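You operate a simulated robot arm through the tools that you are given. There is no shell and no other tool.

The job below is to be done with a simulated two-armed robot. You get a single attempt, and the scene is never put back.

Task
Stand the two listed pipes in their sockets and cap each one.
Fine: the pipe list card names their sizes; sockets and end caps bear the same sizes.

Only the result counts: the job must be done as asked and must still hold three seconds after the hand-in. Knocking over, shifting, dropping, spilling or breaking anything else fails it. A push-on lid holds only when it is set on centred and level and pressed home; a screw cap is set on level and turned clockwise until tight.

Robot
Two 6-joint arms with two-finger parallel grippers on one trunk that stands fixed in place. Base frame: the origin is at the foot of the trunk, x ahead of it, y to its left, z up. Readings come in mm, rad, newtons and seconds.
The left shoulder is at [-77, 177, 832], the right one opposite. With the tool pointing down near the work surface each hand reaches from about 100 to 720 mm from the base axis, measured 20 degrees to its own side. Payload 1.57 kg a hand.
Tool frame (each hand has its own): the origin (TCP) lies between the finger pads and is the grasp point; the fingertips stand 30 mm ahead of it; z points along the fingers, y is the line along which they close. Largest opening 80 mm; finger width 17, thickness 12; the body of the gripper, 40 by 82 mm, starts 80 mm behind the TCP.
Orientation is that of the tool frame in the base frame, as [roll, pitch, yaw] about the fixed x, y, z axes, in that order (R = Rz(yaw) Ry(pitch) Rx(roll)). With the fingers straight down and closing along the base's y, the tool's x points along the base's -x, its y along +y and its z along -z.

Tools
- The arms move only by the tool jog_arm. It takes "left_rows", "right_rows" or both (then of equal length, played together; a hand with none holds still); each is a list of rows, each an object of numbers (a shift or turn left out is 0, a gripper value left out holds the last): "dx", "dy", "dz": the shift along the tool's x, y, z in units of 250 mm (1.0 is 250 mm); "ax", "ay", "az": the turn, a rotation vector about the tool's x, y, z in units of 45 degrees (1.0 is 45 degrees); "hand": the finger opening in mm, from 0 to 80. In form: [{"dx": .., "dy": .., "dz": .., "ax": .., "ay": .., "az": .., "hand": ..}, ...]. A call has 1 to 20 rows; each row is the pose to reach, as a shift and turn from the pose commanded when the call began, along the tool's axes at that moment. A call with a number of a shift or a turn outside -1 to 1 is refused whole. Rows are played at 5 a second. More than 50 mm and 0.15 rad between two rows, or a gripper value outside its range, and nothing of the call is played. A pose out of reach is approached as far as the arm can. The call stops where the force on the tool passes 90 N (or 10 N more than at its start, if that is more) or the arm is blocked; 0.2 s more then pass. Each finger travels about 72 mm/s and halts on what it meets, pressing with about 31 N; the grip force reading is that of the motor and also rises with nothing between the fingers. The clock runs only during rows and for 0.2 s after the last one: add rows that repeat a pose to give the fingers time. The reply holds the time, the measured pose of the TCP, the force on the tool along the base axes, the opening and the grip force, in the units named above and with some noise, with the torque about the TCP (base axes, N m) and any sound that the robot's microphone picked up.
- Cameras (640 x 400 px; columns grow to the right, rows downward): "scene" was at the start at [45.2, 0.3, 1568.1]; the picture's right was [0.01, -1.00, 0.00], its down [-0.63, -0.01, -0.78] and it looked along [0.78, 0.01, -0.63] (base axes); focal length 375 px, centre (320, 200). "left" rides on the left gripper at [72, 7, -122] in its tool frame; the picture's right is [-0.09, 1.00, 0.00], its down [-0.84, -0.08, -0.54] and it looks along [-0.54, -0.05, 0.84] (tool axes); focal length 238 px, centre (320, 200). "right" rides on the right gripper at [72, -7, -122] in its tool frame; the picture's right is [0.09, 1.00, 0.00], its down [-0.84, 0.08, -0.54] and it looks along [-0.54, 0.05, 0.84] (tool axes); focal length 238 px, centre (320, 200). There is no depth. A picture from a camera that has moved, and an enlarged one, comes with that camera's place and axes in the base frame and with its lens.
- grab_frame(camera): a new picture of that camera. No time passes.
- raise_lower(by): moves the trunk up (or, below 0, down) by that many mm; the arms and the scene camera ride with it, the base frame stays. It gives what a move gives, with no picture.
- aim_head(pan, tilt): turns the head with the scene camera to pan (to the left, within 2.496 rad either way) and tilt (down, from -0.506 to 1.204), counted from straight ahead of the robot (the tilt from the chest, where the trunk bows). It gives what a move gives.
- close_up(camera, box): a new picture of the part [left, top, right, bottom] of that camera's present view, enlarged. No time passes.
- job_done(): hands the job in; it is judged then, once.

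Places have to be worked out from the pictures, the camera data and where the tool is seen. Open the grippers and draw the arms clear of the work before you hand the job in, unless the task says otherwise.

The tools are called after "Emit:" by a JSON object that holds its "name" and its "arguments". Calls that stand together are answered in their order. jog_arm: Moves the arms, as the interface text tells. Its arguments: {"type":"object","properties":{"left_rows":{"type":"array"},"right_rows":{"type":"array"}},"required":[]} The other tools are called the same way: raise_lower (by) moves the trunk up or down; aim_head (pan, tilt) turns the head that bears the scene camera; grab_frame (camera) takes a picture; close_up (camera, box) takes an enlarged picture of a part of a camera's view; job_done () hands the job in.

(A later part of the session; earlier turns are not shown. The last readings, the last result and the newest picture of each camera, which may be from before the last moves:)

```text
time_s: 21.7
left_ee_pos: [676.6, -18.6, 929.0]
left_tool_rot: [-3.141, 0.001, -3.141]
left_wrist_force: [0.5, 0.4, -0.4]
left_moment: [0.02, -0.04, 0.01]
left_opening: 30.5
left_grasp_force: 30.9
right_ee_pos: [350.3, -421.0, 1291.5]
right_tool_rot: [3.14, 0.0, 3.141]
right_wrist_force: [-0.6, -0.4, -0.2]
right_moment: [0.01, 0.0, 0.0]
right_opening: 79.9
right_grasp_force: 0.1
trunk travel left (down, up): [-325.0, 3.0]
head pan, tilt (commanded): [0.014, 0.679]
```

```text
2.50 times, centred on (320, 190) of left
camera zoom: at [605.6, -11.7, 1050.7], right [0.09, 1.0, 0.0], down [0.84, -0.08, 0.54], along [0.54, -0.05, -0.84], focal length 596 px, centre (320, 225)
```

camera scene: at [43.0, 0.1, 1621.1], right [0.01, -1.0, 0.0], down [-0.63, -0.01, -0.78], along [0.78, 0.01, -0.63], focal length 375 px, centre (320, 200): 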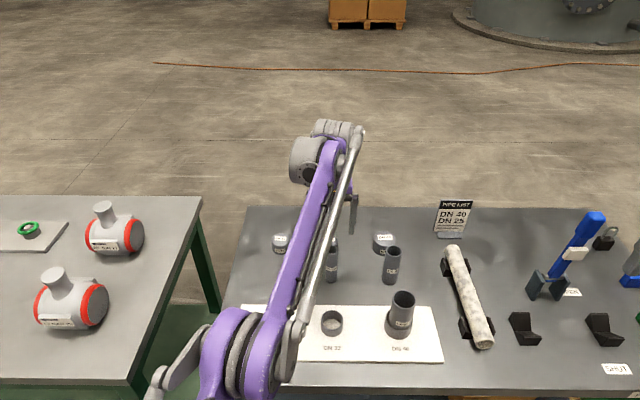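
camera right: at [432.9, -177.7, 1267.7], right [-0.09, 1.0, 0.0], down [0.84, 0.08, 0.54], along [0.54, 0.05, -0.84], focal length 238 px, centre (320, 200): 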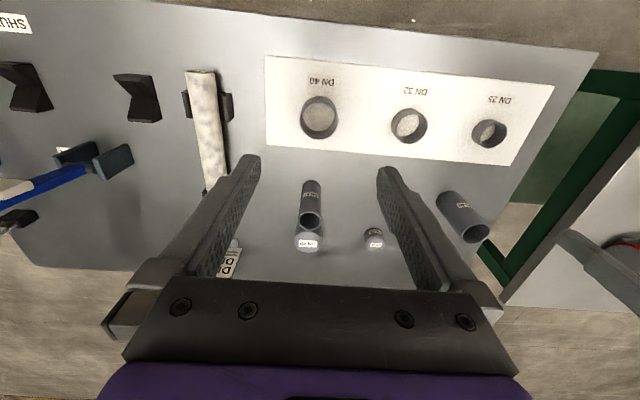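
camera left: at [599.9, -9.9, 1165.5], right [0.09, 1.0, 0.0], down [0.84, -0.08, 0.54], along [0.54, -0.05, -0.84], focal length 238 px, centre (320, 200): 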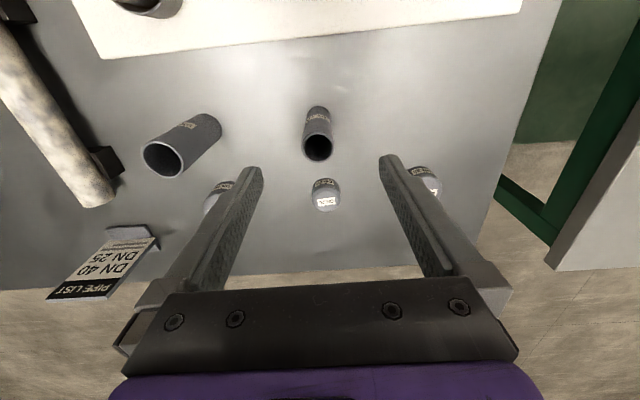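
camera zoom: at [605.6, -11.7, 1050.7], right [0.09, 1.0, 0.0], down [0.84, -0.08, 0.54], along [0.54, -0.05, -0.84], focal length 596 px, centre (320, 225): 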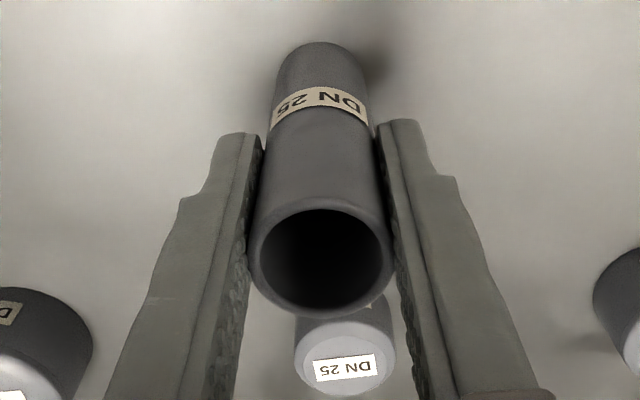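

The DN 25 pipe is gripped at 30.5 mm. I lift it and bring it back over the socket row, stopping short of the DN 25 socket to look.

Emit:
{"name": "jog_arm", "arguments": {"left_rows": [{"dz": -0.03}, {"dz": -0.1}, {"dz": -0.2}, {"dz": -0.3}, {"dz": -0.38}, {"dx": 0.12, "dz": -0.38}, {"dx": 0.28, "dz": -0.38}, {"dx": 0.44, "dz": -0.38}, {"dx": 0.6, "dz": -0.38}, {"dx": 0.6, "dy": 0.12, "dz": -0.38}, {"dx": 0.6, "dy": 0.25, "dz": -0.38}, {"dx": 0.6, "dy": 0.25, "dz": -0.38}]}}

Emit:
{"name": "grab_frame", "arguments": {"camera": "left"}}

Emit:
{"name": "grab_frame", "arguments": {"camera": "scene"}}

```text
time_s: 24.3
left_ee_pos: [527.0, 44.2, 1021.3]
left_tool_rot: [-3.141, 0.0, 3.141]
left_wrist_force: [0.6, -0.4, -0.3]
left_moment: [0.04, -0.02, -0.01]
left_opening: 30.6
left_grasp_force: 30.6
right_ee_pos: [350.6, -420.5, 1292.0]
right_tool_rot: [3.14, 0.001, 3.141]
right_wrist_force: [-0.6, -0.3, -0.5]
right_moment: [0.01, -0.02, 0.02]
right_opening: 80.1
right_grasp_force: 0.1
trunk travel left (down, up): [-325.0, 3.0]
head pan, tilt (commanded): [0.014, 0.679]
```

```text
taken
camera left: at [454.8, 51.2, 1143.7], right [0.09, 1.0, 0.0], down [0.84, -0.08, 0.54], along [0.54, -0.05, -0.84], focal length 238 px, centre (320, 200)
```

left: 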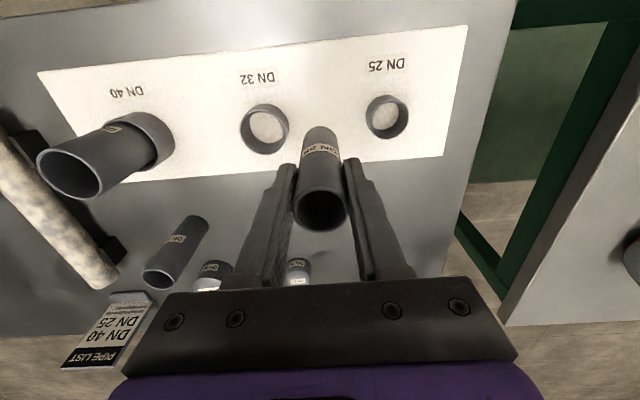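

```text
taken
camera scene: at [43.2, -0.2, 1621.0], right [0.01, -1.0, 0.0], down [-0.63, -0.01, -0.78], along [0.78, 0.01, -0.63], focal length 375 px, centre (320, 200)
```

scene: 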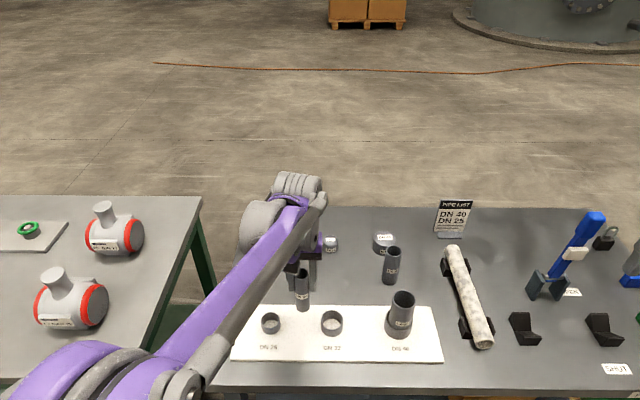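

Both cameras see the DN 25 socket now. I take enlarged views of it to fix its centre.

Emit:
{"name": "close_up", "arguments": {"camera": "left", "box": [350, 80, 430, 150]}}

Emit:
{"name": "close_up", "arguments": {"camera": "scene", "box": [245, 300, 305, 350]}}

Emit:
{"name": "close_up", "arguments": {"camera": "scene", "box": [370, 270, 450, 350]}}

```text
5.71 times, centred on (390, 115) of left
camera zoom: at [454.8, 51.2, 1143.7], right [0.09, 1.0, 0.0], down [0.84, -0.08, 0.54], along [0.54, -0.05, -0.84], focal length 1362 px, centre (-80, 686)
```

zoom: 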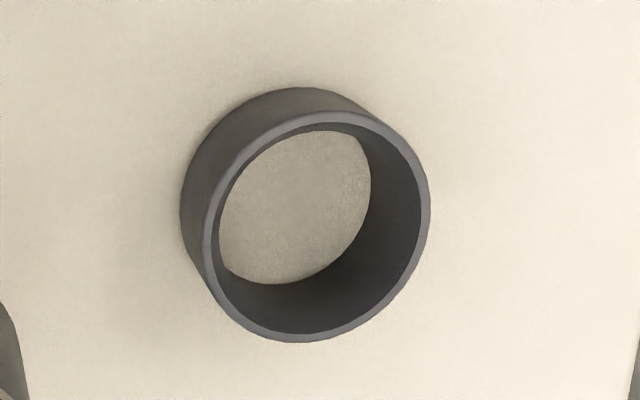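

```text
8.00 times, centred on (275, 325) of scene
camera zoom: at [43.2, -0.2, 1621.0], right [0.01, -1.0, 0.0], down [-0.63, -0.01, -0.78], along [0.78, 0.01, -0.63], focal length 2999 px, centre (680, -800)
```

zoom: 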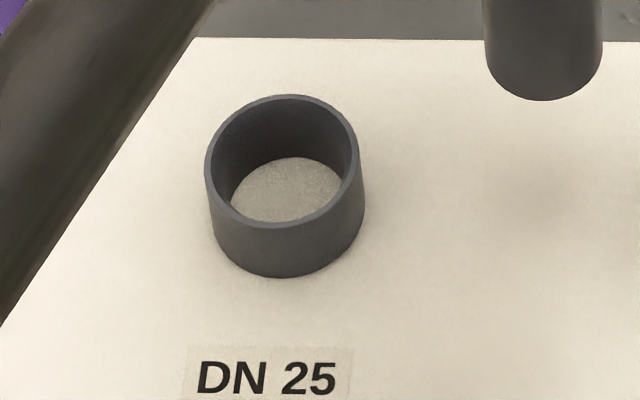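

```text
5.00 times, centred on (410, 310) of scene
camera zoom: at [43.2, -0.2, 1621.0], right [0.01, -1.0, 0.0], down [-0.63, -0.01, -0.78], along [0.78, 0.01, -0.63], focal length 1874 px, centre (-130, -350)
```

zoom: 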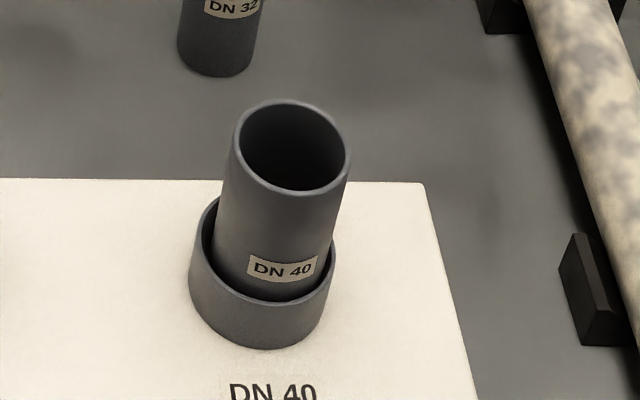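

The DN 25 socket triangulates to (528, 119, 881) with about 39 mm bore for the 30 mm pipe. I move the pipe over it and lower part-way to check alignment.

Emit:
{"name": "jog_arm", "arguments": {"left_rows": [{"dx": 0.004, "dy": 0.1}, {"dx": 0.008, "dy": 0.2}, {"dx": 0.008, "dy": 0.299}, {"dx": 0.008, "dy": 0.299, "dz": 0.12}, {"dx": 0.008, "dy": 0.299, "dz": 0.12}]}}

Emit:
{"name": "close_up", "arguments": {"camera": "left", "box": [260, 80, 380, 180]}}

Emit:
{"name": "grab_frame", "arguments": {"camera": "scene"}}

```text
time_s: 25.5
left_ee_pos: [524.5, 118.6, 992.2]
left_tool_rot: [3.14, 0.0, 3.141]
left_wrist_force: [-0.2, -0.3, -0.5]
left_moment: [0.0, 0.04, 0.01]
left_opening: 30.4
left_grasp_force: 31.6
right_ee_pos: [349.3, -418.7, 1291.8]
right_tool_rot: [-3.141, 0.0, -3.141]
right_wrist_force: [-0.2, 0.0, 0.0]
right_moment: [0.04, 0.02, 0.01]
right_opening: 79.8
right_grasp_force: 0.1
trunk travel left (down, up): [-325.0, 3.0]
head pan, tilt (commanded): [0.014, 0.679]
```

```text
4.00 times, centred on (320, 130) of left
camera zoom: at [453.8, 125.5, 1114.3], right [0.09, 1.0, 0.0], down [0.84, -0.08, 0.54], along [0.54, -0.05, -0.84], focal length 953 px, centre (320, 480)
```

zoom: 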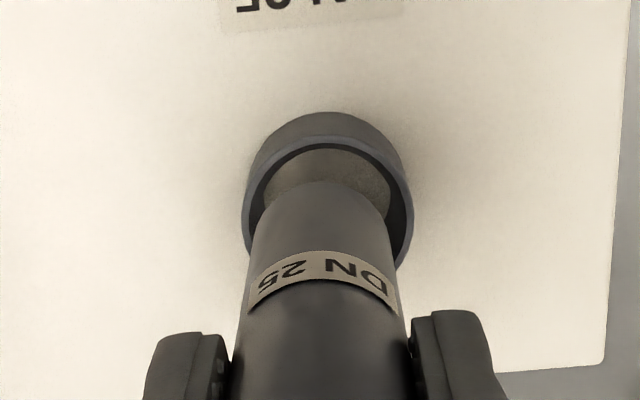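

```text
taken
camera scene: at [42.6, 0.5, 1621.1], right [0.01, -1.0, 0.0], down [-0.63, -0.01, -0.78], along [0.78, 0.01, -0.63], focal length 375 px, centre (320, 200)
```

scene: 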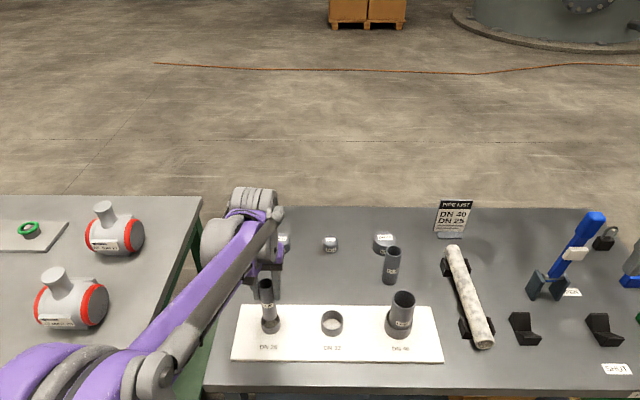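

The left camera suggests the ring centre is 2–4 mm ahead of the pipe. I shift +2 mm in x and lower to just past the rim, watching the forces.

Emit:
{"name": "jog_arm", "arguments": {"left_rows": [{"dx": -0.008, "dy": 0.002}, {"dx": -0.008, "dy": 0.002, "dz": 0.06}, {"dx": -0.008, "dy": 0.002, "dz": 0.11}, {"dx": -0.008, "dy": 0.002, "dz": 0.15}, {"dx": -0.008, "dy": 0.002, "dz": 0.15}]}}

Emit:
{"name": "close_up", "arguments": {"camera": "left", "box": [260, 80, 380, 180]}}

Emit:
{"name": "close_up", "arguments": {"camera": "scene", "box": [230, 270, 310, 350]}}

```text
time_s: 26.7
left_ee_pos: [527.2, 118.6, 956.9]
left_tool_rot: [3.141, 0.002, -3.14]
left_wrist_force: [-1.0, 0.4, 0.0]
left_moment: [0.0, 0.03, 0.0]
left_opening: 30.9
left_grasp_force: 30.9
right_ee_pos: [350.5, -421.4, 1291.3]
right_tool_rot: [3.142, 0.001, 3.142]
right_wrist_force: [-1.1, -0.5, -0.7]
right_moment: [0.0, -0.02, -0.02]
right_opening: 80.1
right_grasp_force: 0.1
trunk travel left (down, up): [-325.0, 3.0]
head pan, tilt (commanded): [0.014, 0.679]
```

```text
4.00 times, centred on (320, 130) of left
camera zoom: at [454.1, 125.4, 1077.7], right [0.09, 1.0, 0.0], down [0.84, -0.08, 0.54], along [0.54, -0.05, -0.84], focal length 953 px, centre (320, 480)
```

zoom: 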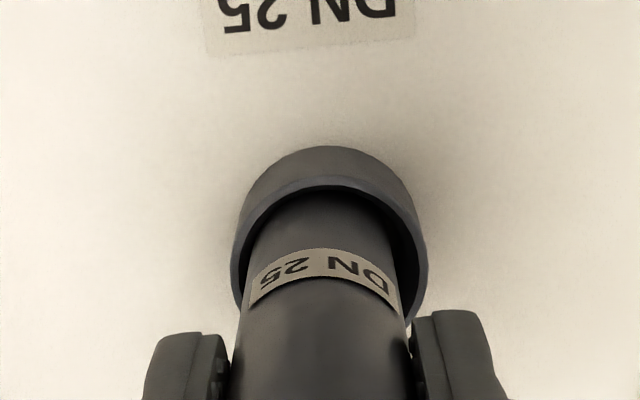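

```text
5.00 times, centred on (270, 310) of scene
camera zoom: at [43.0, 0.3, 1621.1], right [0.01, -1.0, 0.0], down [-0.63, -0.01, -0.78], along [0.78, 0.01, -0.63], focal length 1874 px, centre (570, -350)
```

zoom: 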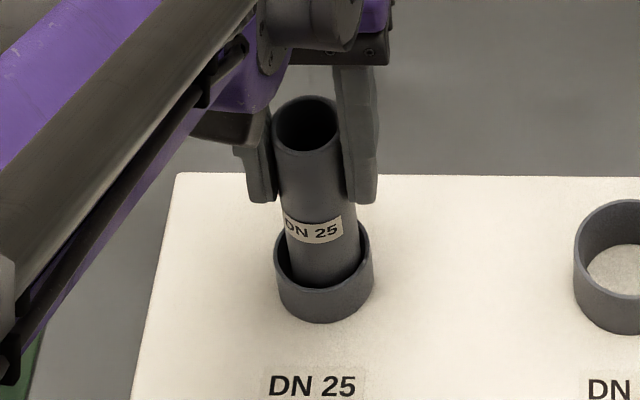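

The pipe base is inside the ring with no side force. I lower to about 943, where floor contact is expected.

Emit:
{"name": "jog_arm", "arguments": {"left_rows": [{"dz": 0.02}, {"dz": 0.04}, {"dz": 0.052}, {"dz": 0.052}]}}

```text
time_s: 27.7
left_ee_pos: [525.3, 118.4, 944.5]
left_tool_rot: [3.141, 0.002, -3.14]
left_wrist_force: [2.9, 0.3, 26.9]
left_moment: [0.08, -0.23, 0.11]
left_opening: 30.5
left_grasp_force: 31.2
right_ee_pos: [349.3, -421.2, 1292.8]
right_tool_rot: [-3.141, 0.001, 3.141]
right_wrist_force: [0.2, 0.5, 0.3]
right_moment: [0.07, -0.03, 0.0]
right_opening: 80.1
right_grasp_force: 0.0
trunk travel left (down, up): [-325.0, 3.0]
head pan, tilt (commanded): [0.014, 0.679]
```

Floor contact is clear at +27 N. I back off 1.5 mm to relieve the force, open the fingers and rise.

Emit:
{"name": "jog_arm", "arguments": {"left_rows": [{"dz": -0.005}, {"dz": -0.006, "hand": 36}, {"dz": -0.006, "hand": 50}, {"dz": -0.006, "hand": 66}, {"dz": -0.006, "hand": 66}, {"dz": -0.1, "hand": 66}, {"dz": -0.25}, {"dz": -0.4}, {"dz": -0.5}]}}

Emit:
{"name": "close_up", "arguments": {"camera": "left", "box": [240, 60, 400, 160]}}

Emit:
{"name": "grab_frame", "arguments": {"camera": "scene"}}

```text
time_s: 29.7
left_ee_pos: [528.5, 118.7, 1070.6]
left_tool_rot: [-3.141, -0.001, 3.141]
left_wrist_force: [0.3, 0.9, 0.2]
left_moment: [0.0, 0.01, -0.02]
left_opening: 66.1
left_grasp_force: 0.0
right_ee_pos: [350.2, -421.2, 1291.9]
right_tool_rot: [3.141, -0.002, 3.14]
right_wrist_force: [0.6, 0.1, 0.0]
right_moment: [0.04, 0.04, 0.0]
right_opening: 80.2
right_grasp_force: 0.0
trunk travel left (down, up): [-325.0, 3.0]
head pan, tilt (commanded): [0.014, 0.679]
```

```text
4.00 times, centred on (320, 110) of left
camera zoom: at [455.8, 125.5, 1190.6], right [0.09, 1.0, 0.0], down [0.84, -0.08, 0.54], along [0.54, -0.05, -0.84], focal length 953 px, centre (320, 560)
```

zoom: 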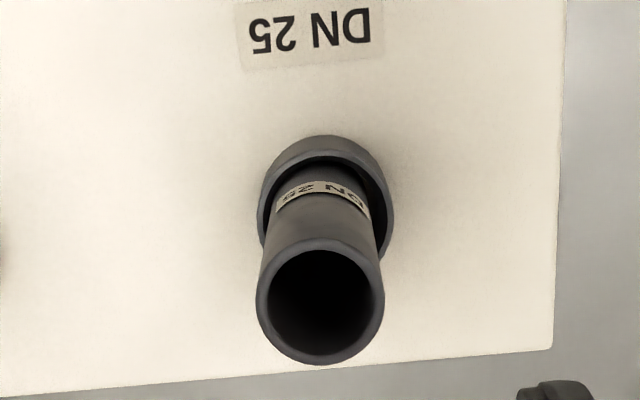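

```text
taken
camera scene: at [42.7, 0.3, 1621.1], right [0.01, -1.0, 0.0], down [-0.63, -0.01, -0.78], along [0.78, 0.01, -0.63], focal length 375 px, centre (320, 200)
```

scene: 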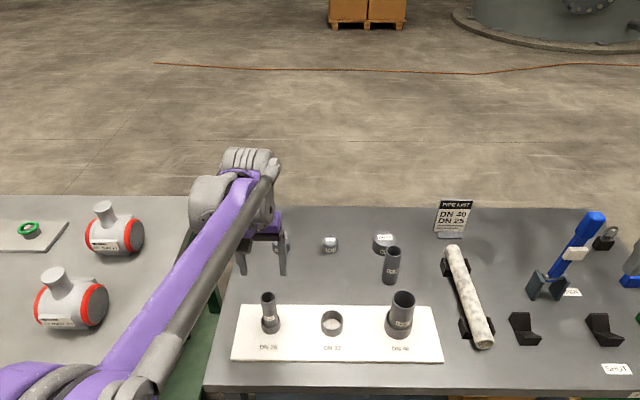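

The DN 25 pipe stands in its socket too. Now for the caps: I take strong close-ups of them from the scene camera, which sees all three unobstructed.

Emit:
{"name": "close_up", "arguments": {"camera": "scene", "box": [310, 225, 350, 265]}}

Emit:
{"name": "close_up", "arguments": {"camera": "scene", "box": [360, 225, 410, 290]}}

Emit:
{"name": "grab_frame", "arguments": {"camera": "left"}}

Emit:
{"name": "grab_frame", "arguments": {"camera": "right"}}

```text
10.00 times, centred on (330, 245) of scene
camera zoom: at [42.7, 0.3, 1621.1], right [0.01, -1.0, 0.0], down [-0.63, -0.01, -0.78], along [0.78, 0.01, -0.63], focal length 3749 px, centre (220, -250)
```

zoom: 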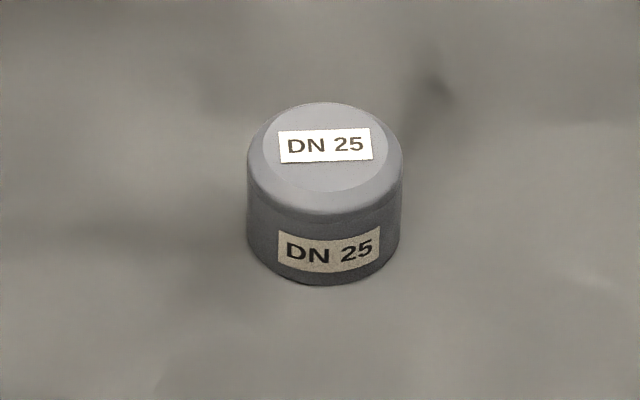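

```text
6.15 times, centred on (385, 258) of scene
camera zoom: at [42.7, 0.3, 1621.1], right [0.01, -1.0, 0.0], down [-0.63, -0.01, -0.78], along [0.78, 0.01, -0.63], focal length 2307 px, centre (-80, -154)
```

zoom: 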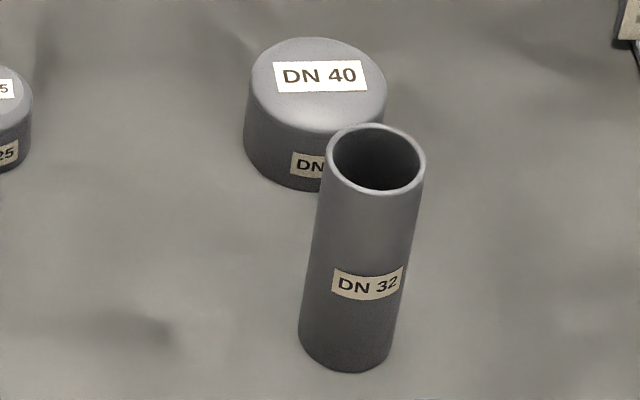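

```text
taken
camera left: at [455.8, 125.5, 1190.6], right [0.09, 1.0, 0.0], down [0.84, -0.08, 0.54], along [0.54, -0.05, -0.84], focal length 238 px, centre (320, 200)
```

left: 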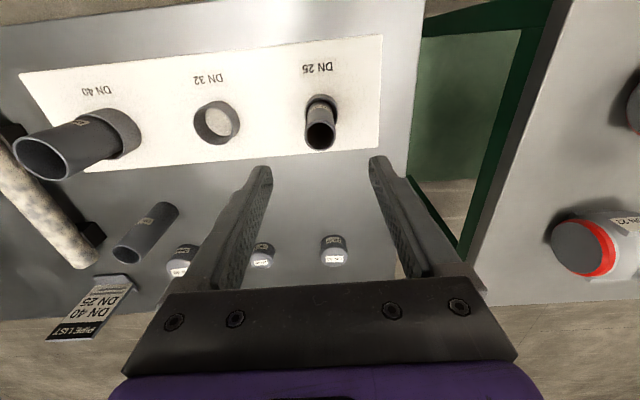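

```text
taken
camera right: at [278.4, -427.8, 1414.9], right [-0.09, 1.0, 0.0], down [0.84, 0.08, 0.54], along [0.54, 0.05, -0.84], focal length 238 px, centre (320, 200)
```

right: 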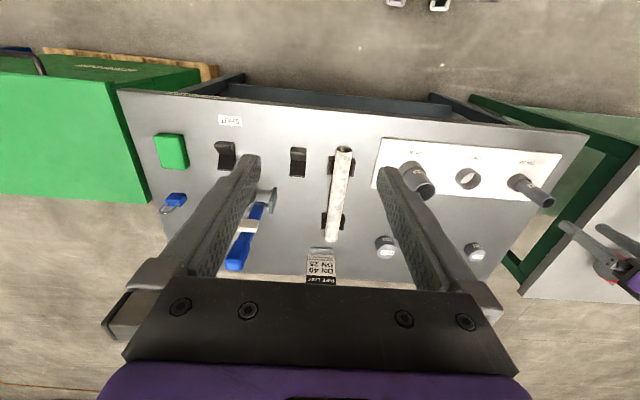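

Cap positions come out near (781, -18) for DN 25 (about 44 mm wide, 32 mm tall) and (784, -168) for DN 40, the latter right behind the DN 32 pipe. For extra reach I tilt the left hand 20° forward and bring it towards the DN 25 cap at a safe height.

Emit:
{"name": "jog_arm", "arguments": {"left_rows": [{"dx": -0.085, "dy": -0.068, "ay": -0.055, "hand": 70}, {"dx": -0.17, "dy": -0.137, "ay": -0.11}, {"dx": -0.256, "dy": -0.205, "ay": -0.166}, {"dx": -0.342, "dy": -0.274, "ay": -0.222}, {"dx": -0.427, "dy": -0.342, "ay": -0.277}, {"dx": -0.513, "dy": -0.411, "ay": -0.333}, {"dx": -0.6, "dy": -0.48, "ay": -0.39}, {"dx": -0.684, "dy": -0.548, "ay": -0.444}, {"dx": -0.684, "dy": -0.548, "dz": 0.16, "ay": -0.444}]}}

Emit:
{"name": "grab_frame", "arguments": {"camera": "left"}}

Emit:
{"name": "grab_frame", "arguments": {"camera": "scene"}}

```text
time_s: 31.7
left_ee_pos: [698.1, -15.9, 1030.8]
left_tool_rot: [3.141, 0.35, -3.139]
left_wrist_force: [-0.4, -0.4, 0.8]
left_moment: [0.0, 0.0, 0.0]
left_opening: 69.8
left_grasp_force: 0.1
right_ee_pos: [350.0, -419.2, 1291.3]
right_tool_rot: [3.141, 0.0, -3.141]
right_wrist_force: [0.1, -0.4, -1.5]
right_moment: [0.0, -0.03, 0.0]
right_opening: 80.0
right_grasp_force: 0.0
trunk travel left (down, up): [-325.0, 3.0]
head pan, tilt (commanded): [0.014, 0.679]
```

```text
taken
camera left: at [589.3, -9.4, 1119.3], right [0.09, 1.0, 0.03], down [0.6, -0.08, 0.8], along [0.79, -0.05, -0.6], focal length 238 px, centre (320, 200)
```

left: 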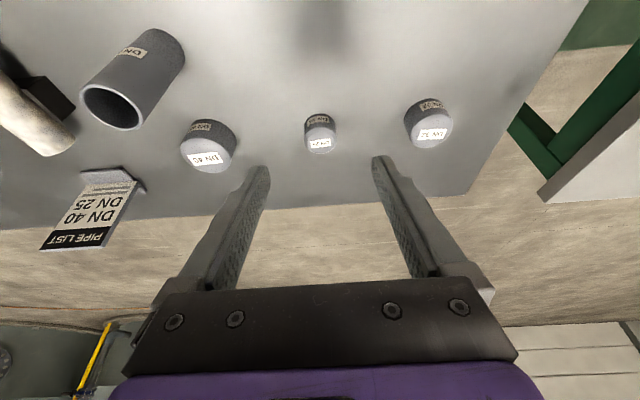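

```text
taken
camera scene: at [43.1, 0.7, 1621.0], right [0.01, -1.0, 0.0], down [-0.63, -0.01, -0.78], along [0.78, 0.01, -0.63], focal length 375 px, centre (320, 200)
```

scene: 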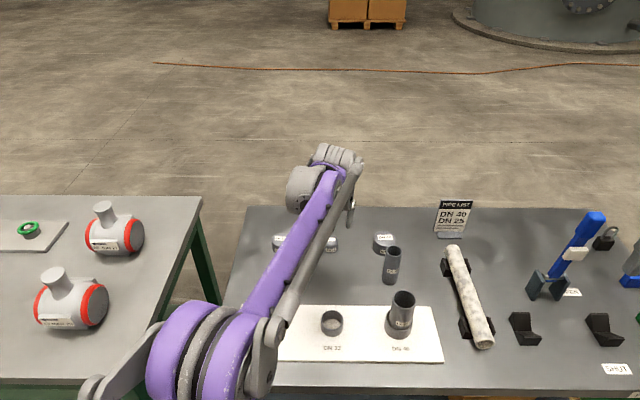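

The tilt worked and the DN 25 cap lies ahead between the fingers. I zoom on it to triangulate from here.

Emit:
{"name": "close_up", "arguments": {"camera": "left", "box": [270, 90, 370, 170]}}

Emit:
{"name": "close_up", "arguments": {"camera": "left", "box": [160, 90, 260, 190]}}

```text
5.00 times, centred on (320, 130) of left
camera zoom: at [589.3, -9.4, 1119.3], right [0.09, 1.0, 0.03], down [0.6, -0.08, 0.8], along [0.79, -0.05, -0.6], focal length 1192 px, centre (320, 550)
```

zoom: 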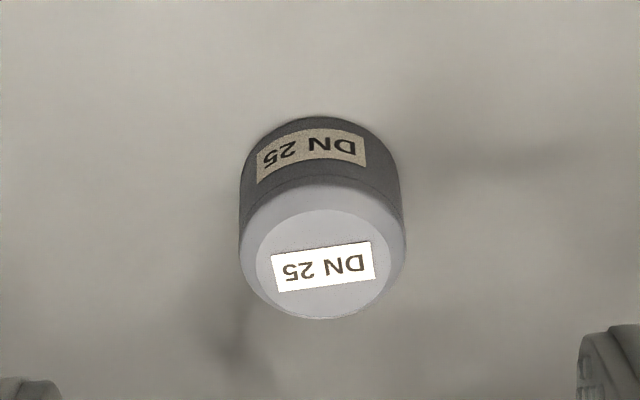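

```text
4.00 times, centred on (210, 140) of left
camera zoom: at [589.3, -9.4, 1119.3], right [0.09, 1.0, 0.03], down [0.6, -0.08, 0.8], along [0.79, -0.05, -0.6], focal length 953 px, centre (760, 440)
```

zoom: 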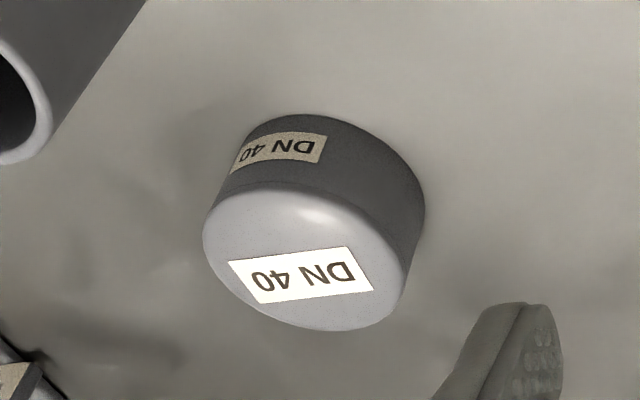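

The cap centre comes out near (784, -18) with its top near 880. I move to just above it, TCP at z≈930, keeping the 20° tilt, and check.

Emit:
{"name": "jog_arm", "arguments": {"left_rows": [{"dx": -0.04, "dy": -0.002, "dz": 0.12}, {"dx": -0.08, "dy": -0.004, "dz": 0.24}, {"dx": -0.12, "dy": -0.006, "dz": 0.36}, {"dx": -0.164, "dy": -0.008, "dz": 0.485}, {"dx": -0.164, "dy": -0.008, "dz": 0.485}]}}

Emit:
{"name": "grab_frame", "arguments": {"camera": "left"}}

Emit:
{"name": "close_up", "arguments": {"camera": "left", "box": [250, 90, 390, 210]}}

Emit:
{"name": "close_up", "arguments": {"camera": "scene", "box": [280, 180, 400, 280]}}

```text
time_s: 32.9
left_ee_pos: [776.6, -17.9, 929.4]
left_tool_rot: [-3.141, 0.349, 3.141]
left_wrist_force: [0.3, 0.5, 0.8]
left_moment: [0.02, 0.0, 0.0]
left_opening: 70.1
left_grasp_force: 0.1
right_ee_pos: [349.7, -421.1, 1291.8]
right_tool_rot: [-3.141, 0.002, 3.14]
right_wrist_force: [0.6, -0.1, -0.6]
right_moment: [0.02, -0.01, 0.02]
right_opening: 79.8
right_grasp_force: 0.1
trunk travel left (down, up): [-325.0, 3.0]
head pan, tilt (commanded): [0.014, 0.679]
```

```text
taken
camera left: at [667.5, -11.3, 1019.5], right [0.09, 1.0, 0.03], down [0.6, -0.08, 0.8], along [0.79, -0.05, -0.6], focal length 238 px, centre (320, 200)
```

left: 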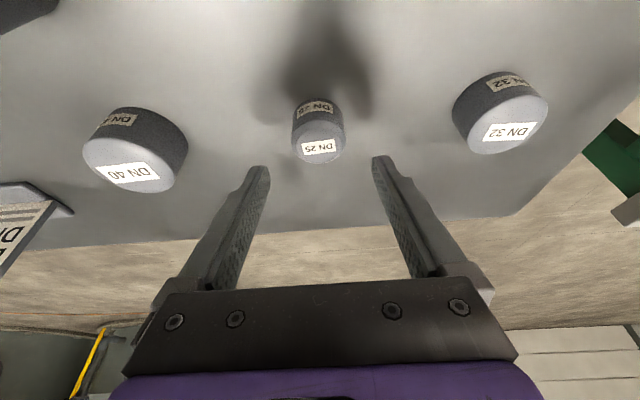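

```text
3.33 times, centred on (320, 150) of left
camera zoom: at [667.5, -11.3, 1019.5], right [0.09, 1.0, 0.03], down [0.6, -0.08, 0.8], along [0.79, -0.05, -0.6], focal length 794 px, centre (320, 367)
```

zoom: 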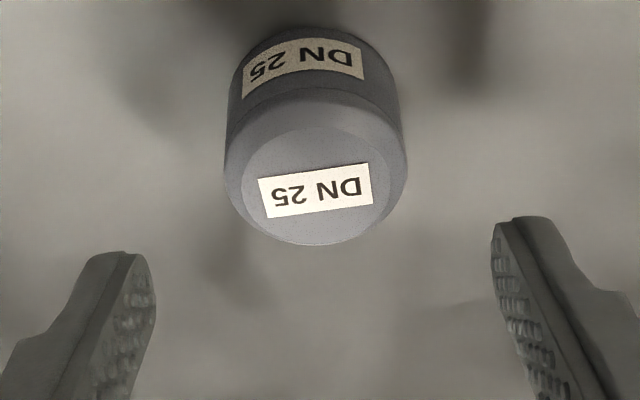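

```text
4.00 times, centred on (340, 230) of scene
camera zoom: at [42.0, 0.3, 1621.1], right [0.01, -1.0, 0.0], down [-0.63, -0.01, -0.78], along [0.78, 0.01, -0.63], focal length 1500 px, centre (240, 80)
```

zoom: 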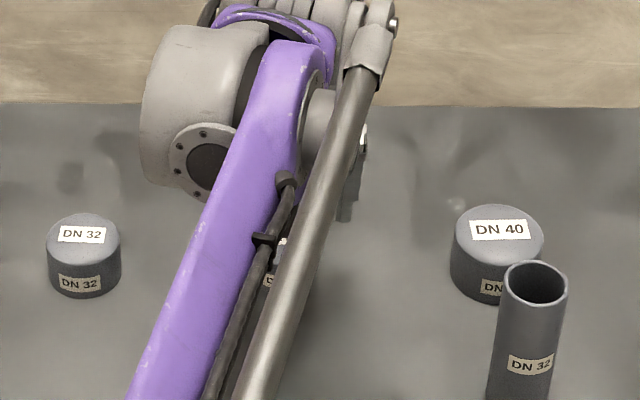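

The cap is centred between the fingers in y, and x is within 1–2 mm of the plan. I descend vertically to TCP z≈890 so the fingers straddle the cap without touching the table.

Emit:
{"name": "jog_arm", "arguments": {"left_rows": [{"dx": 0.018, "dz": 0.05}, {"dx": 0.036, "dz": 0.1}, {"dx": 0.053, "dz": 0.147}, {"dx": 0.053, "dz": 0.147}]}}

Emit:
{"name": "grab_frame", "arguments": {"camera": "left"}}

Emit:
{"name": "close_up", "arguments": {"camera": "left", "box": [240, 90, 400, 230]}}

```text
time_s: 33.9
left_ee_pos: [779.5, -19.8, 889.5]
left_tool_rot: [3.141, 0.349, -3.141]
left_wrist_force: [-0.4, -0.5, 0.0]
left_moment: [0.02, 0.01, -0.03]
left_opening: 70.1
left_grasp_force: 0.0
right_ee_pos: [349.2, -420.1, 1291.8]
right_tool_rot: [-3.141, 0.0, 3.14]
right_wrist_force: [0.6, -1.1, 0.0]
right_moment: [-0.02, 0.0, 0.0]
right_opening: 79.9
right_grasp_force: 0.0
trunk travel left (down, up): [-325.0, 3.0]
head pan, tilt (commanded): [0.014, 0.679]
```

```text
taken
camera left: at [668.8, -12.4, 979.5], right [0.09, 1.0, 0.03], down [0.6, -0.08, 0.8], along [0.79, -0.05, -0.61], focal length 238 px, centre (320, 200)
```

left: 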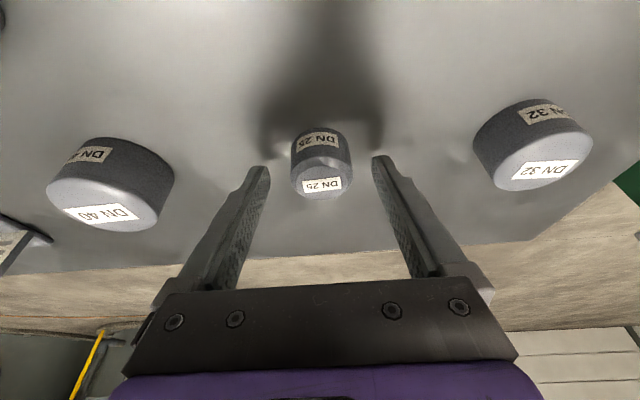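

```text
2.86 times, centred on (320, 160) of left
camera zoom: at [668.8, -12.4, 979.5], right [0.09, 1.0, 0.03], down [0.6, -0.08, 0.8], along [0.79, -0.05, -0.61], focal length 681 px, centre (320, 314)
```

zoom: 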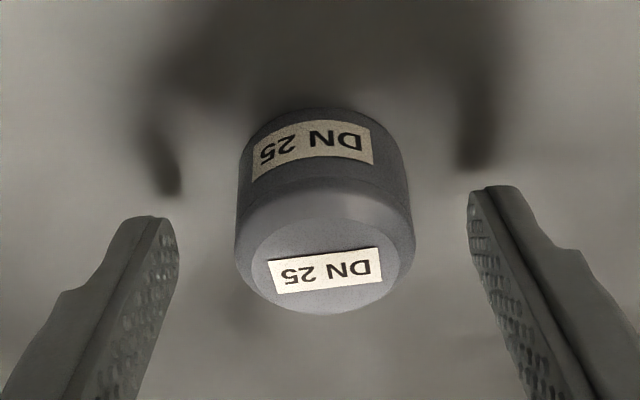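

The cap sits squarely between the fingers; tips are about 9 mm above the table. I descend 6 mm more and close on the cap.

Emit:
{"name": "jog_arm", "arguments": {"left_rows": [{"dx": 0.006, "dz": 0.011}, {"dx": 0.012, "dz": 0.021}, {"dx": 0.012, "dz": 0.021, "hand": 58}, {"dx": 0.012, "dz": 0.021, "hand": 46}, {"dx": 0.012, "dz": 0.021, "hand": 34}, {"dx": 0.012, "dz": 0.021, "hand": 28}, {"dx": 0.012, "dz": 0.021, "hand": 28}, {"dx": 0.012, "dz": 0.021, "hand": 28}]}}

Emit:
{"name": "close_up", "arguments": {"camera": "left", "box": [240, 90, 400, 230]}}

```text
time_s: 35.7
left_ee_pos: [777.5, -18.6, 883.2]
left_tool_rot: [-3.141, 0.35, -3.141]
left_wrist_force: [0.3, -0.7, 0.5]
left_moment: [0.0, -0.03, 0.01]
left_opening: 43.3
left_grasp_force: 31.9
right_ee_pos: [351.1, -421.4, 1292.5]
right_tool_rot: [3.141, 0.0, -3.14]
right_wrist_force: [-0.2, -0.9, -0.8]
right_moment: [-0.05, 0.0, 0.0]
right_opening: 80.0
right_grasp_force: 0.1
trunk travel left (down, up): [-325.0, 3.0]
head pan, tilt (commanded): [0.014, 0.679]
```

```text
2.86 times, centred on (320, 160) of left
camera zoom: at [667.5, -12.4, 973.1], right [0.09, 1.0, 0.03], down [0.6, -0.08, 0.8], along [0.79, -0.05, -0.61], focal length 681 px, centre (320, 314)
```

zoom: 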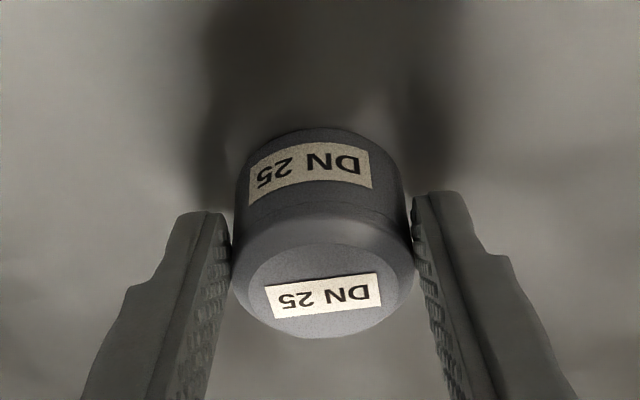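

The cap is gripped at 43.3 mm. I lift it straight up 120 mm while keeping the tilt, then verify it hangs level.

Emit:
{"name": "jog_arm", "arguments": {"left_rows": [{"dx": -0.0137, "dz": -0.0376}, {"dx": -0.041, "dz": -0.113}, {"dx": -0.082, "dz": -0.226}, {"dx": -0.123, "dz": -0.338}, {"dx": -0.164, "dz": -0.451}, {"dx": -0.164, "dz": -0.451}]}}

Emit:
{"name": "grab_frame", "arguments": {"camera": "left"}}

Emit:
{"name": "grab_frame", "arguments": {"camera": "scene"}}

```text
time_s: 37.1
left_ee_pos: [766.0, -18.1, 1000.3]
left_tool_rot: [-3.141, 0.35, -3.141]
left_wrist_force: [-0.4, -0.8, -0.4]
left_moment: [-0.01, 0.01, 0.02]
left_opening: 43.4
left_grasp_force: 30.8
left hand out of reach, approached as far as the arm can: row 4, 5, 6
right_ee_pos: [351.0, -421.0, 1292.0]
right_tool_rot: [-3.141, 0.0, 3.14]
right_wrist_force: [0.8, -0.8, -0.5]
right_moment: [-0.04, 0.01, -0.01]
right_opening: 79.7
right_grasp_force: 0.0
trunk travel left (down, up): [-325.0, 3.0]
head pan, tilt (commanded): [0.014, 0.679]
```

```text
taken
camera left: at [657.0, -11.1, 1089.8], right [0.09, 1.0, 0.03], down [0.6, -0.08, 0.8], along [0.79, -0.05, -0.61], focal length 238 px, centre (320, 200)
```

left: 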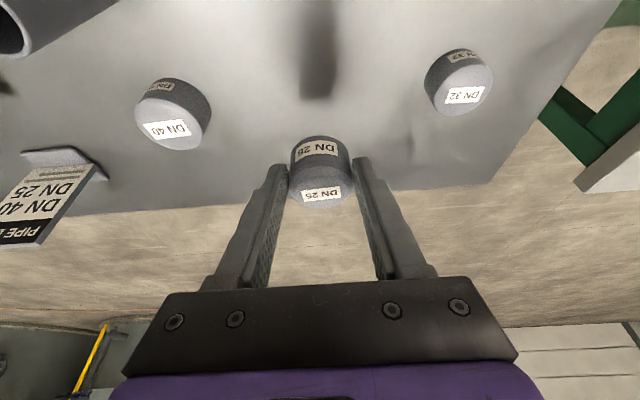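

```text
taken
camera scene: at [43.1, 0.1, 1621.0], right [0.01, -1.0, 0.0], down [-0.63, -0.01, -0.78], along [0.78, 0.01, -0.63], focal length 375 px, centre (320, 200)
```

scene: 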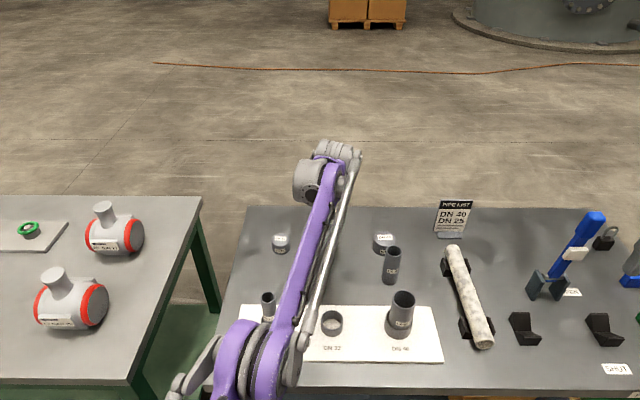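

The hand is slightly reach-limited in x at this height, but orientation and grip held. I carry the cap back to hover over the DN 25 pipe at TCP z≈1040, cap bottom well above the pipe top near 966.

Emit:
{"name": "jog_arm", "arguments": {"left_rows": [{"dx": 0.11, "dy": 0.02, "dz": -0.08}, {"dx": 0.22, "dy": 0.06, "dz": -0.16}, {"dx": 0.33, "dy": 0.12, "dz": -0.24}, {"dx": 0.44, "dy": 0.2, "dz": -0.3}, {"dx": 0.55, "dy": 0.28, "dz": -0.35}, {"dx": 0.66, "dy": 0.37, "dz": -0.4}, {"dx": 0.77, "dy": 0.46, "dz": -0.445}, {"dx": 0.8756, "dy": 0.547, "dz": -0.489}, {"dx": 0.8756, "dy": 0.547, "dz": -0.489}]}}

Emit:
{"name": "grab_frame", "arguments": {"camera": "left"}}

Emit:
{"name": "grab_frame", "arguments": {"camera": "scene"}}

```text
time_s: 39.1
left_ee_pos: [660.0, 86.9, 1113.5]
left_tool_rot: [-3.141, 0.347, -3.141]
left_wrist_force: [-0.4, -0.2, -0.9]
left_moment: [0.0, -0.02, -0.02]
left_opening: 43.6
left_grasp_force: 31.1
left hand out of reach, approached as far as the arm can: row 1, 2, 3, 4, 5, 6, 7, 8, 9
right_ee_pos: [350.9, -419.7, 1292.2]
right_tool_rot: [3.142, 0.002, -3.141]
right_wrist_force: [-0.4, -0.5, -0.6]
right_moment: [0.0, 0.03, -0.03]
right_opening: 79.8
right_grasp_force: 0.1
trunk travel left (down, up): [-325.0, 3.0]
head pan, tilt (commanded): [0.014, 0.679]
```

```text
taken
camera left: at [550.2, 94.1, 1202.8], right [0.09, 1.0, 0.03], down [0.6, -0.08, 0.79], along [0.79, -0.05, -0.61], focal length 238 px, centre (320, 200)
```

left: 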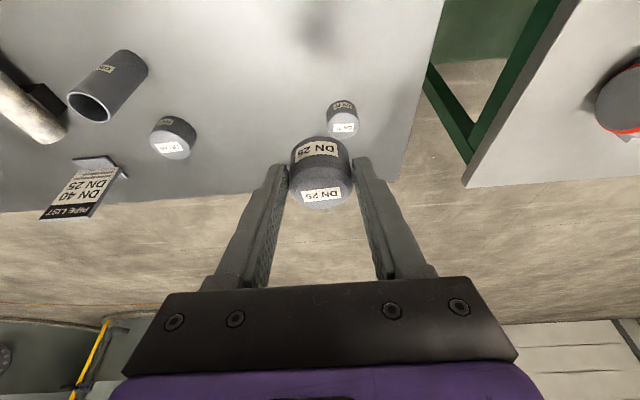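

```text
taken
camera scene: at [43.3, 0.6, 1621.1], right [0.01, -1.0, 0.0], down [-0.63, -0.01, -0.78], along [0.78, 0.01, -0.63], focal length 375 px, centre (320, 200)
```

scene: 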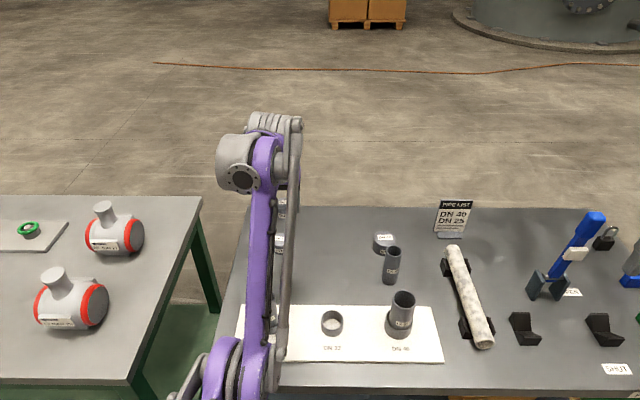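

The arm only got part of the way, to (660, 87, 1113), probably slowed by being near full stretch. I play a few holding rows to see where it settles.

Emit:
{"name": "jog_arm", "arguments": {"left_rows": [{"dx": 0.0}, {"dx": 0.0}]}}

```text
time_s: 39.7
left_ee_pos: [659.4, 87.5, 1113.2]
left_tool_rot: [-3.141, 0.348, 3.141]
left_wrist_force: [-0.8, 0.3, -0.7]
left_moment: [-0.01, 0.02, -0.04]
left_opening: 43.2
left_grasp_force: 30.9
right_ee_pos: [350.2, -420.7, 1292.1]
right_tool_rot: [3.14, 0.0, 3.141]
right_wrist_force: [-0.4, -0.1, -0.3]
right_moment: [0.0, 0.0, -0.01]
right_opening: 79.9
right_grasp_force: 0.0
trunk travel left (down, up): [-325.0, 3.0]
head pan, tilt (commanded): [0.014, 0.679]
```

It holds there. I command the rest of the way in smaller steps: back in x, slightly left, and down to TCP z≈1050.

Emit:
{"name": "jog_arm", "arguments": {"left_rows": [{"dx": 0.09, "dy": 0.015, "dz": -0.033}, {"dx": 0.18, "dy": 0.03, "dz": -0.066}, {"dx": 0.28, "dy": 0.05, "dz": -0.1}, {"dx": 0.38, "dy": 0.07, "dz": -0.13}, {"dx": 0.46, "dy": 0.09, "dz": -0.1}, {"dx": 0.54, "dy": 0.11, "dz": -0.02}, {"dx": 0.618, "dy": 0.125, "dz": 0.045}, {"dx": 0.618, "dy": 0.125, "dz": 0.045}]}}

Emit:
{"name": "grab_frame", "arguments": {"camera": "left"}}

Emit:
{"name": "grab_frame", "arguments": {"camera": "scene"}}

```text
time_s: 41.5
left_ee_pos: [658.5, 86.9, 1112.1]
left_tool_rot: [-3.141, 0.347, 3.141]
left_wrist_force: [0.2, 0.4, -0.9]
left_moment: [0.07, -0.01, 0.03]
left_opening: 43.4
left_grasp_force: 31.2
left hand out of reach, approached as far as the arm can: row 1, 2, 3, 4, 5, 6, 7, 8
right_ee_pos: [350.8, -420.0, 1292.0]
right_tool_rot: [3.141, 0.0, 3.141]
right_wrist_force: [-1.0, 0.3, 0.4]
right_moment: [-0.01, 0.03, -0.01]
right_opening: 80.1
right_grasp_force: 0.0
trunk travel left (down, up): [-325.0, 3.0]
head pan, tilt (commanded): [0.014, 0.679]
```

```text
taken
camera left: at [549.9, 93.6, 1202.9], right [0.09, 1.0, 0.03], down [0.6, -0.08, 0.79], along [0.79, -0.05, -0.61], focal length 238 px, centre (320, 200)
```

left: 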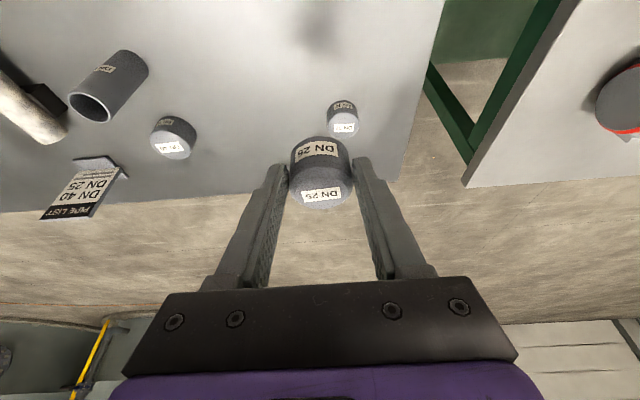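

```text
taken
camera scene: at [43.0, 0.3, 1621.1], right [0.01, -1.0, 0.0], down [-0.63, -0.01, -0.78], along [0.78, 0.01, -0.63], focal length 375 px, centre (320, 200)
```

scene: 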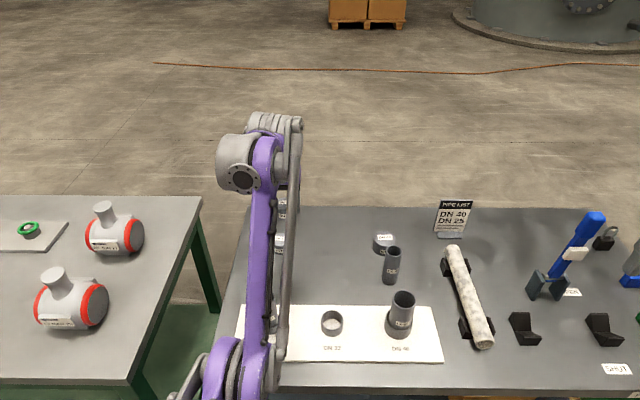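

The arm refuses every inward step, so it looks stuck at a singular or limit posture. I probe with a small straight-down move (30 mm, still far above everything) to find a direction that frees it.

Emit:
{"name": "jog_arm", "arguments": {"left_rows": [{"dx": 0.0137, "dz": 0.0376}, {"dx": 0.0274, "dz": 0.0752}, {"dx": 0.041, "dz": 0.1128}, {"dx": 0.041, "dz": 0.1128}]}}

```text
time_s: 42.5
left_ee_pos: [659.3, 86.4, 1112.3]
left_tool_rot: [3.141, 0.349, -3.141]
left_wrist_force: [-0.3, 0.9, -0.6]
left_moment: [0.01, 0.03, -0.01]
left_opening: 43.5
left_grasp_force: 31.9
left hand out of reach, approached as far as the arm can: row 1, 2, 3, 4
right_ee_pos: [350.9, -420.0, 1291.6]
right_tool_rot: [-3.141, 0.001, -3.139]
right_wrist_force: [0.0, 0.7, 0.8]
right_moment: [0.02, 0.01, -0.04]
right_opening: 80.0
right_grasp_force: 0.1
trunk travel left (down, up): [-325.0, 3.0]
head pan, tilt (commanded): [0.014, 0.679]
```

A downward step does nothing either, consistent with a fully straight elbow. I try a tangential move up and back, which should need the elbow to bend.

Emit:
{"name": "jog_arm", "arguments": {"left_rows": [{"dx": 0.025, "dy": 0.008, "dz": -0.1}, {"dx": 0.05, "dy": 0.016, "dz": -0.2}, {"dx": 0.075, "dy": 0.024, "dz": -0.308}, {"dx": 0.075, "dy": 0.024, "dz": -0.308}]}}

Emit:
{"name": "grab_frame", "arguments": {"camera": "scene"}}

```text
time_s: 43.5
left_ee_pos: [648.1, 86.8, 1186.6]
left_tool_rot: [3.141, 0.348, 3.141]
left_wrist_force: [-0.5, -0.8, -1.1]
left_moment: [0.01, 0.0, 0.02]
left_opening: 43.2
left_grasp_force: 31.0
left hand out of reach, approached as far as the arm can: row 1, 2, 3, 4
right_ee_pos: [350.9, -421.2, 1292.7]
right_tool_rot: [3.141, 0.0, -3.14]
right_wrist_force: [0.5, 0.2, 1.5]
right_moment: [0.0, 0.01, 0.0]
right_opening: 80.0
right_grasp_force: 0.0
trunk travel left (down, up): [-325.0, 3.0]
head pan, tilt (commanded): [0.014, 0.679]
```

```text
taken
camera scene: at [43.4, 0.5, 1621.0], right [0.01, -1.0, 0.0], down [-0.63, -0.01, -0.78], along [0.78, 0.01, -0.63], focal length 375 px, centre (320, 200)
```

scene: 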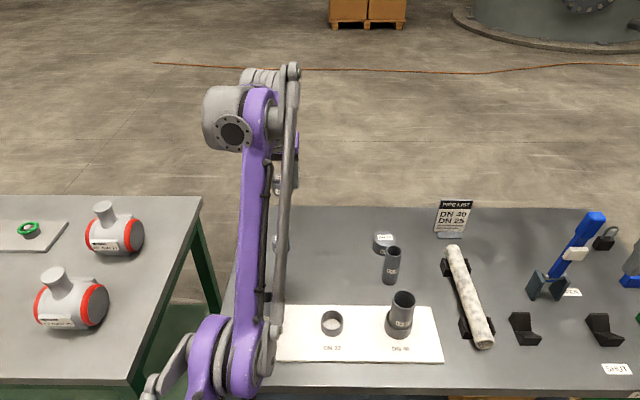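

It moved upward. Now I test an inward move from here, 60 mm straight back in x.

Emit:
{"name": "jog_arm", "arguments": {"left_rows": [{"dx": 0.075, "dz": -0.027}, {"dx": 0.15, "dz": -0.055}, {"dx": 0.2256, "dz": -0.082}, {"dx": 0.2256, "dz": -0.082}]}}

```text
time_s: 44.5
left_ee_pos: [641.3, 80.2, 1205.6]
left_tool_rot: [3.141, 0.346, -3.14]
left_wrist_force: [0.3, 0.4, -1.2]
left_moment: [0.0, -0.03, 0.0]
left_opening: 43.2
left_grasp_force: 30.7
left hand out of reach, approached as far as the arm can: row 1, 2, 3, 4
right_ee_pos: [350.8, -420.3, 1292.4]
right_tool_rot: [-3.14, 0.0, 3.141]
right_wrist_force: [-0.1, 0.8, -0.2]
right_moment: [-0.03, -0.02, -0.03]
right_opening: 79.9
right_grasp_force: 0.0
trunk travel left (down, up): [-325.0, 3.0]
head pan, tilt (commanded): [0.014, 0.679]
```

Still sliding on a straight arm. In the pictures the left elbow normally bends outwards to the left, so a move to the right with some retreat should unlock it; I try 100 mm to -y and 60 mm back.

Emit:
{"name": "jog_arm", "arguments": {"left_rows": [{"dx": 0.056, "dy": -0.1, "dz": -0.02}, {"dx": 0.113, "dy": -0.2, "dz": -0.041}, {"dx": 0.17, "dy": -0.3, "dz": -0.06}, {"dx": 0.2256, "dy": -0.4, "dz": -0.082}, {"dx": 0.2256, "dy": -0.4, "dz": -0.082}]}}

Emit:
{"name": "grab_frame", "arguments": {"camera": "scene"}}

```text
time_s: 45.7
left_ee_pos: [607.4, -30.7, 1214.2]
left_tool_rot: [3.14, 0.347, -3.138]
left_wrist_force: [0.0, 0.3, -0.6]
left_moment: [0.01, -0.01, -0.03]
left_opening: 43.2
left_grasp_force: 31.4
left hand out of reach, approached as far as the arm can: row 1, 2, 3, 4, 5
right_ee_pos: [351.7, -420.8, 1291.0]
right_tool_rot: [3.14, -0.002, -3.141]
right_wrist_force: [-0.7, 0.6, -0.2]
right_moment: [-0.02, -0.03, -0.02]
right_opening: 79.9
right_grasp_force: 0.1
trunk travel left (down, up): [-325.0, 3.0]
head pan, tilt (commanded): [0.014, 0.679]
```

```text
taken
camera scene: at [43.3, 1.1, 1621.1], right [0.01, -1.0, 0.0], down [-0.63, -0.01, -0.78], along [0.78, 0.01, -0.63], focal length 375 px, centre (320, 200)
```

scene: 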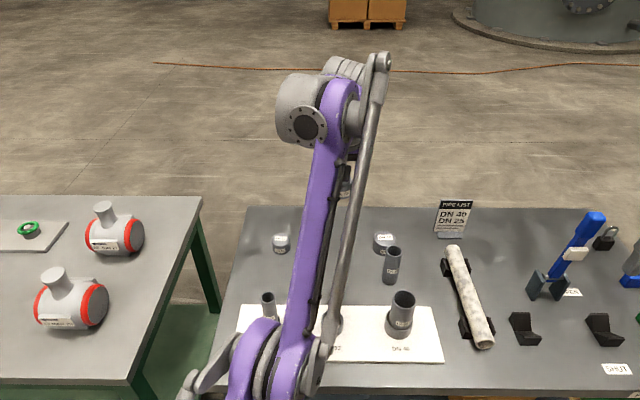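

It slid along the reach sphere again. I now try a move tangential to that sphere, forward and down, which should flex the elbow as during the original approach.

Emit:
{"name": "jog_arm", "arguments": {"left_rows": [{"dx": -0.02, "dy": -0.013, "dz": 0.063}, {"dx": -0.04, "dy": -0.027, "dz": 0.125}, {"dx": -0.06, "dy": -0.04, "dz": 0.188}, {"dx": -0.06, "dy": -0.04, "dz": 0.188}]}}

```text
time_s: 46.7
left_ee_pos: [638.1, -39.9, 1175.4]
left_tool_rot: [3.141, 0.347, -3.141]
left_wrist_force: [0.2, 0.1, -0.4]
left_moment: [0.02, 0.0, -0.02]
left_opening: 42.9
left_grasp_force: 30.9
right_ee_pos: [350.3, -419.6, 1291.4]
right_tool_rot: [3.141, 0.0, 3.141]
right_wrist_force: [0.3, -0.1, 0.6]
right_moment: [-0.01, -0.01, 0.0]
right_opening: 80.0
right_grasp_force: 0.0
trunk travel left (down, up): [-325.0, 3.0]
head pan, tilt (commanded): [0.014, 0.679]
```

That step was executed exactly and without the reach warning. I continue straight down 60 mm to bend the elbow properly before going inward.

Emit:
{"name": "jog_arm", "arguments": {"left_rows": [{"dx": 0.02, "dz": 0.056}, {"dx": 0.041, "dz": 0.113}, {"dx": 0.061, "dz": 0.169}, {"dx": 0.082, "dz": 0.2256}, {"dx": 0.082, "dz": 0.2256}]}}

```text
time_s: 47.9
left_ee_pos: [637.9, -42.4, 1116.1]
left_tool_rot: [-3.141, 0.35, -3.142]
left_wrist_force: [0.5, 0.3, 0.0]
left_moment: [0.0, 0.02, 0.01]
left_opening: 43.2
left_grasp_force: 31.2
right_ee_pos: [350.1, -419.6, 1291.8]
right_tool_rot: [-3.14, 0.0, -3.141]
right_wrist_force: [-0.1, 0.2, 0.2]
right_moment: [0.01, -0.02, 0.0]
right_opening: 79.9
right_grasp_force: 0.0
trunk travel left (down, up): [-325.0, 3.0]
head pan, tilt (commanded): [0.014, 0.679]
```

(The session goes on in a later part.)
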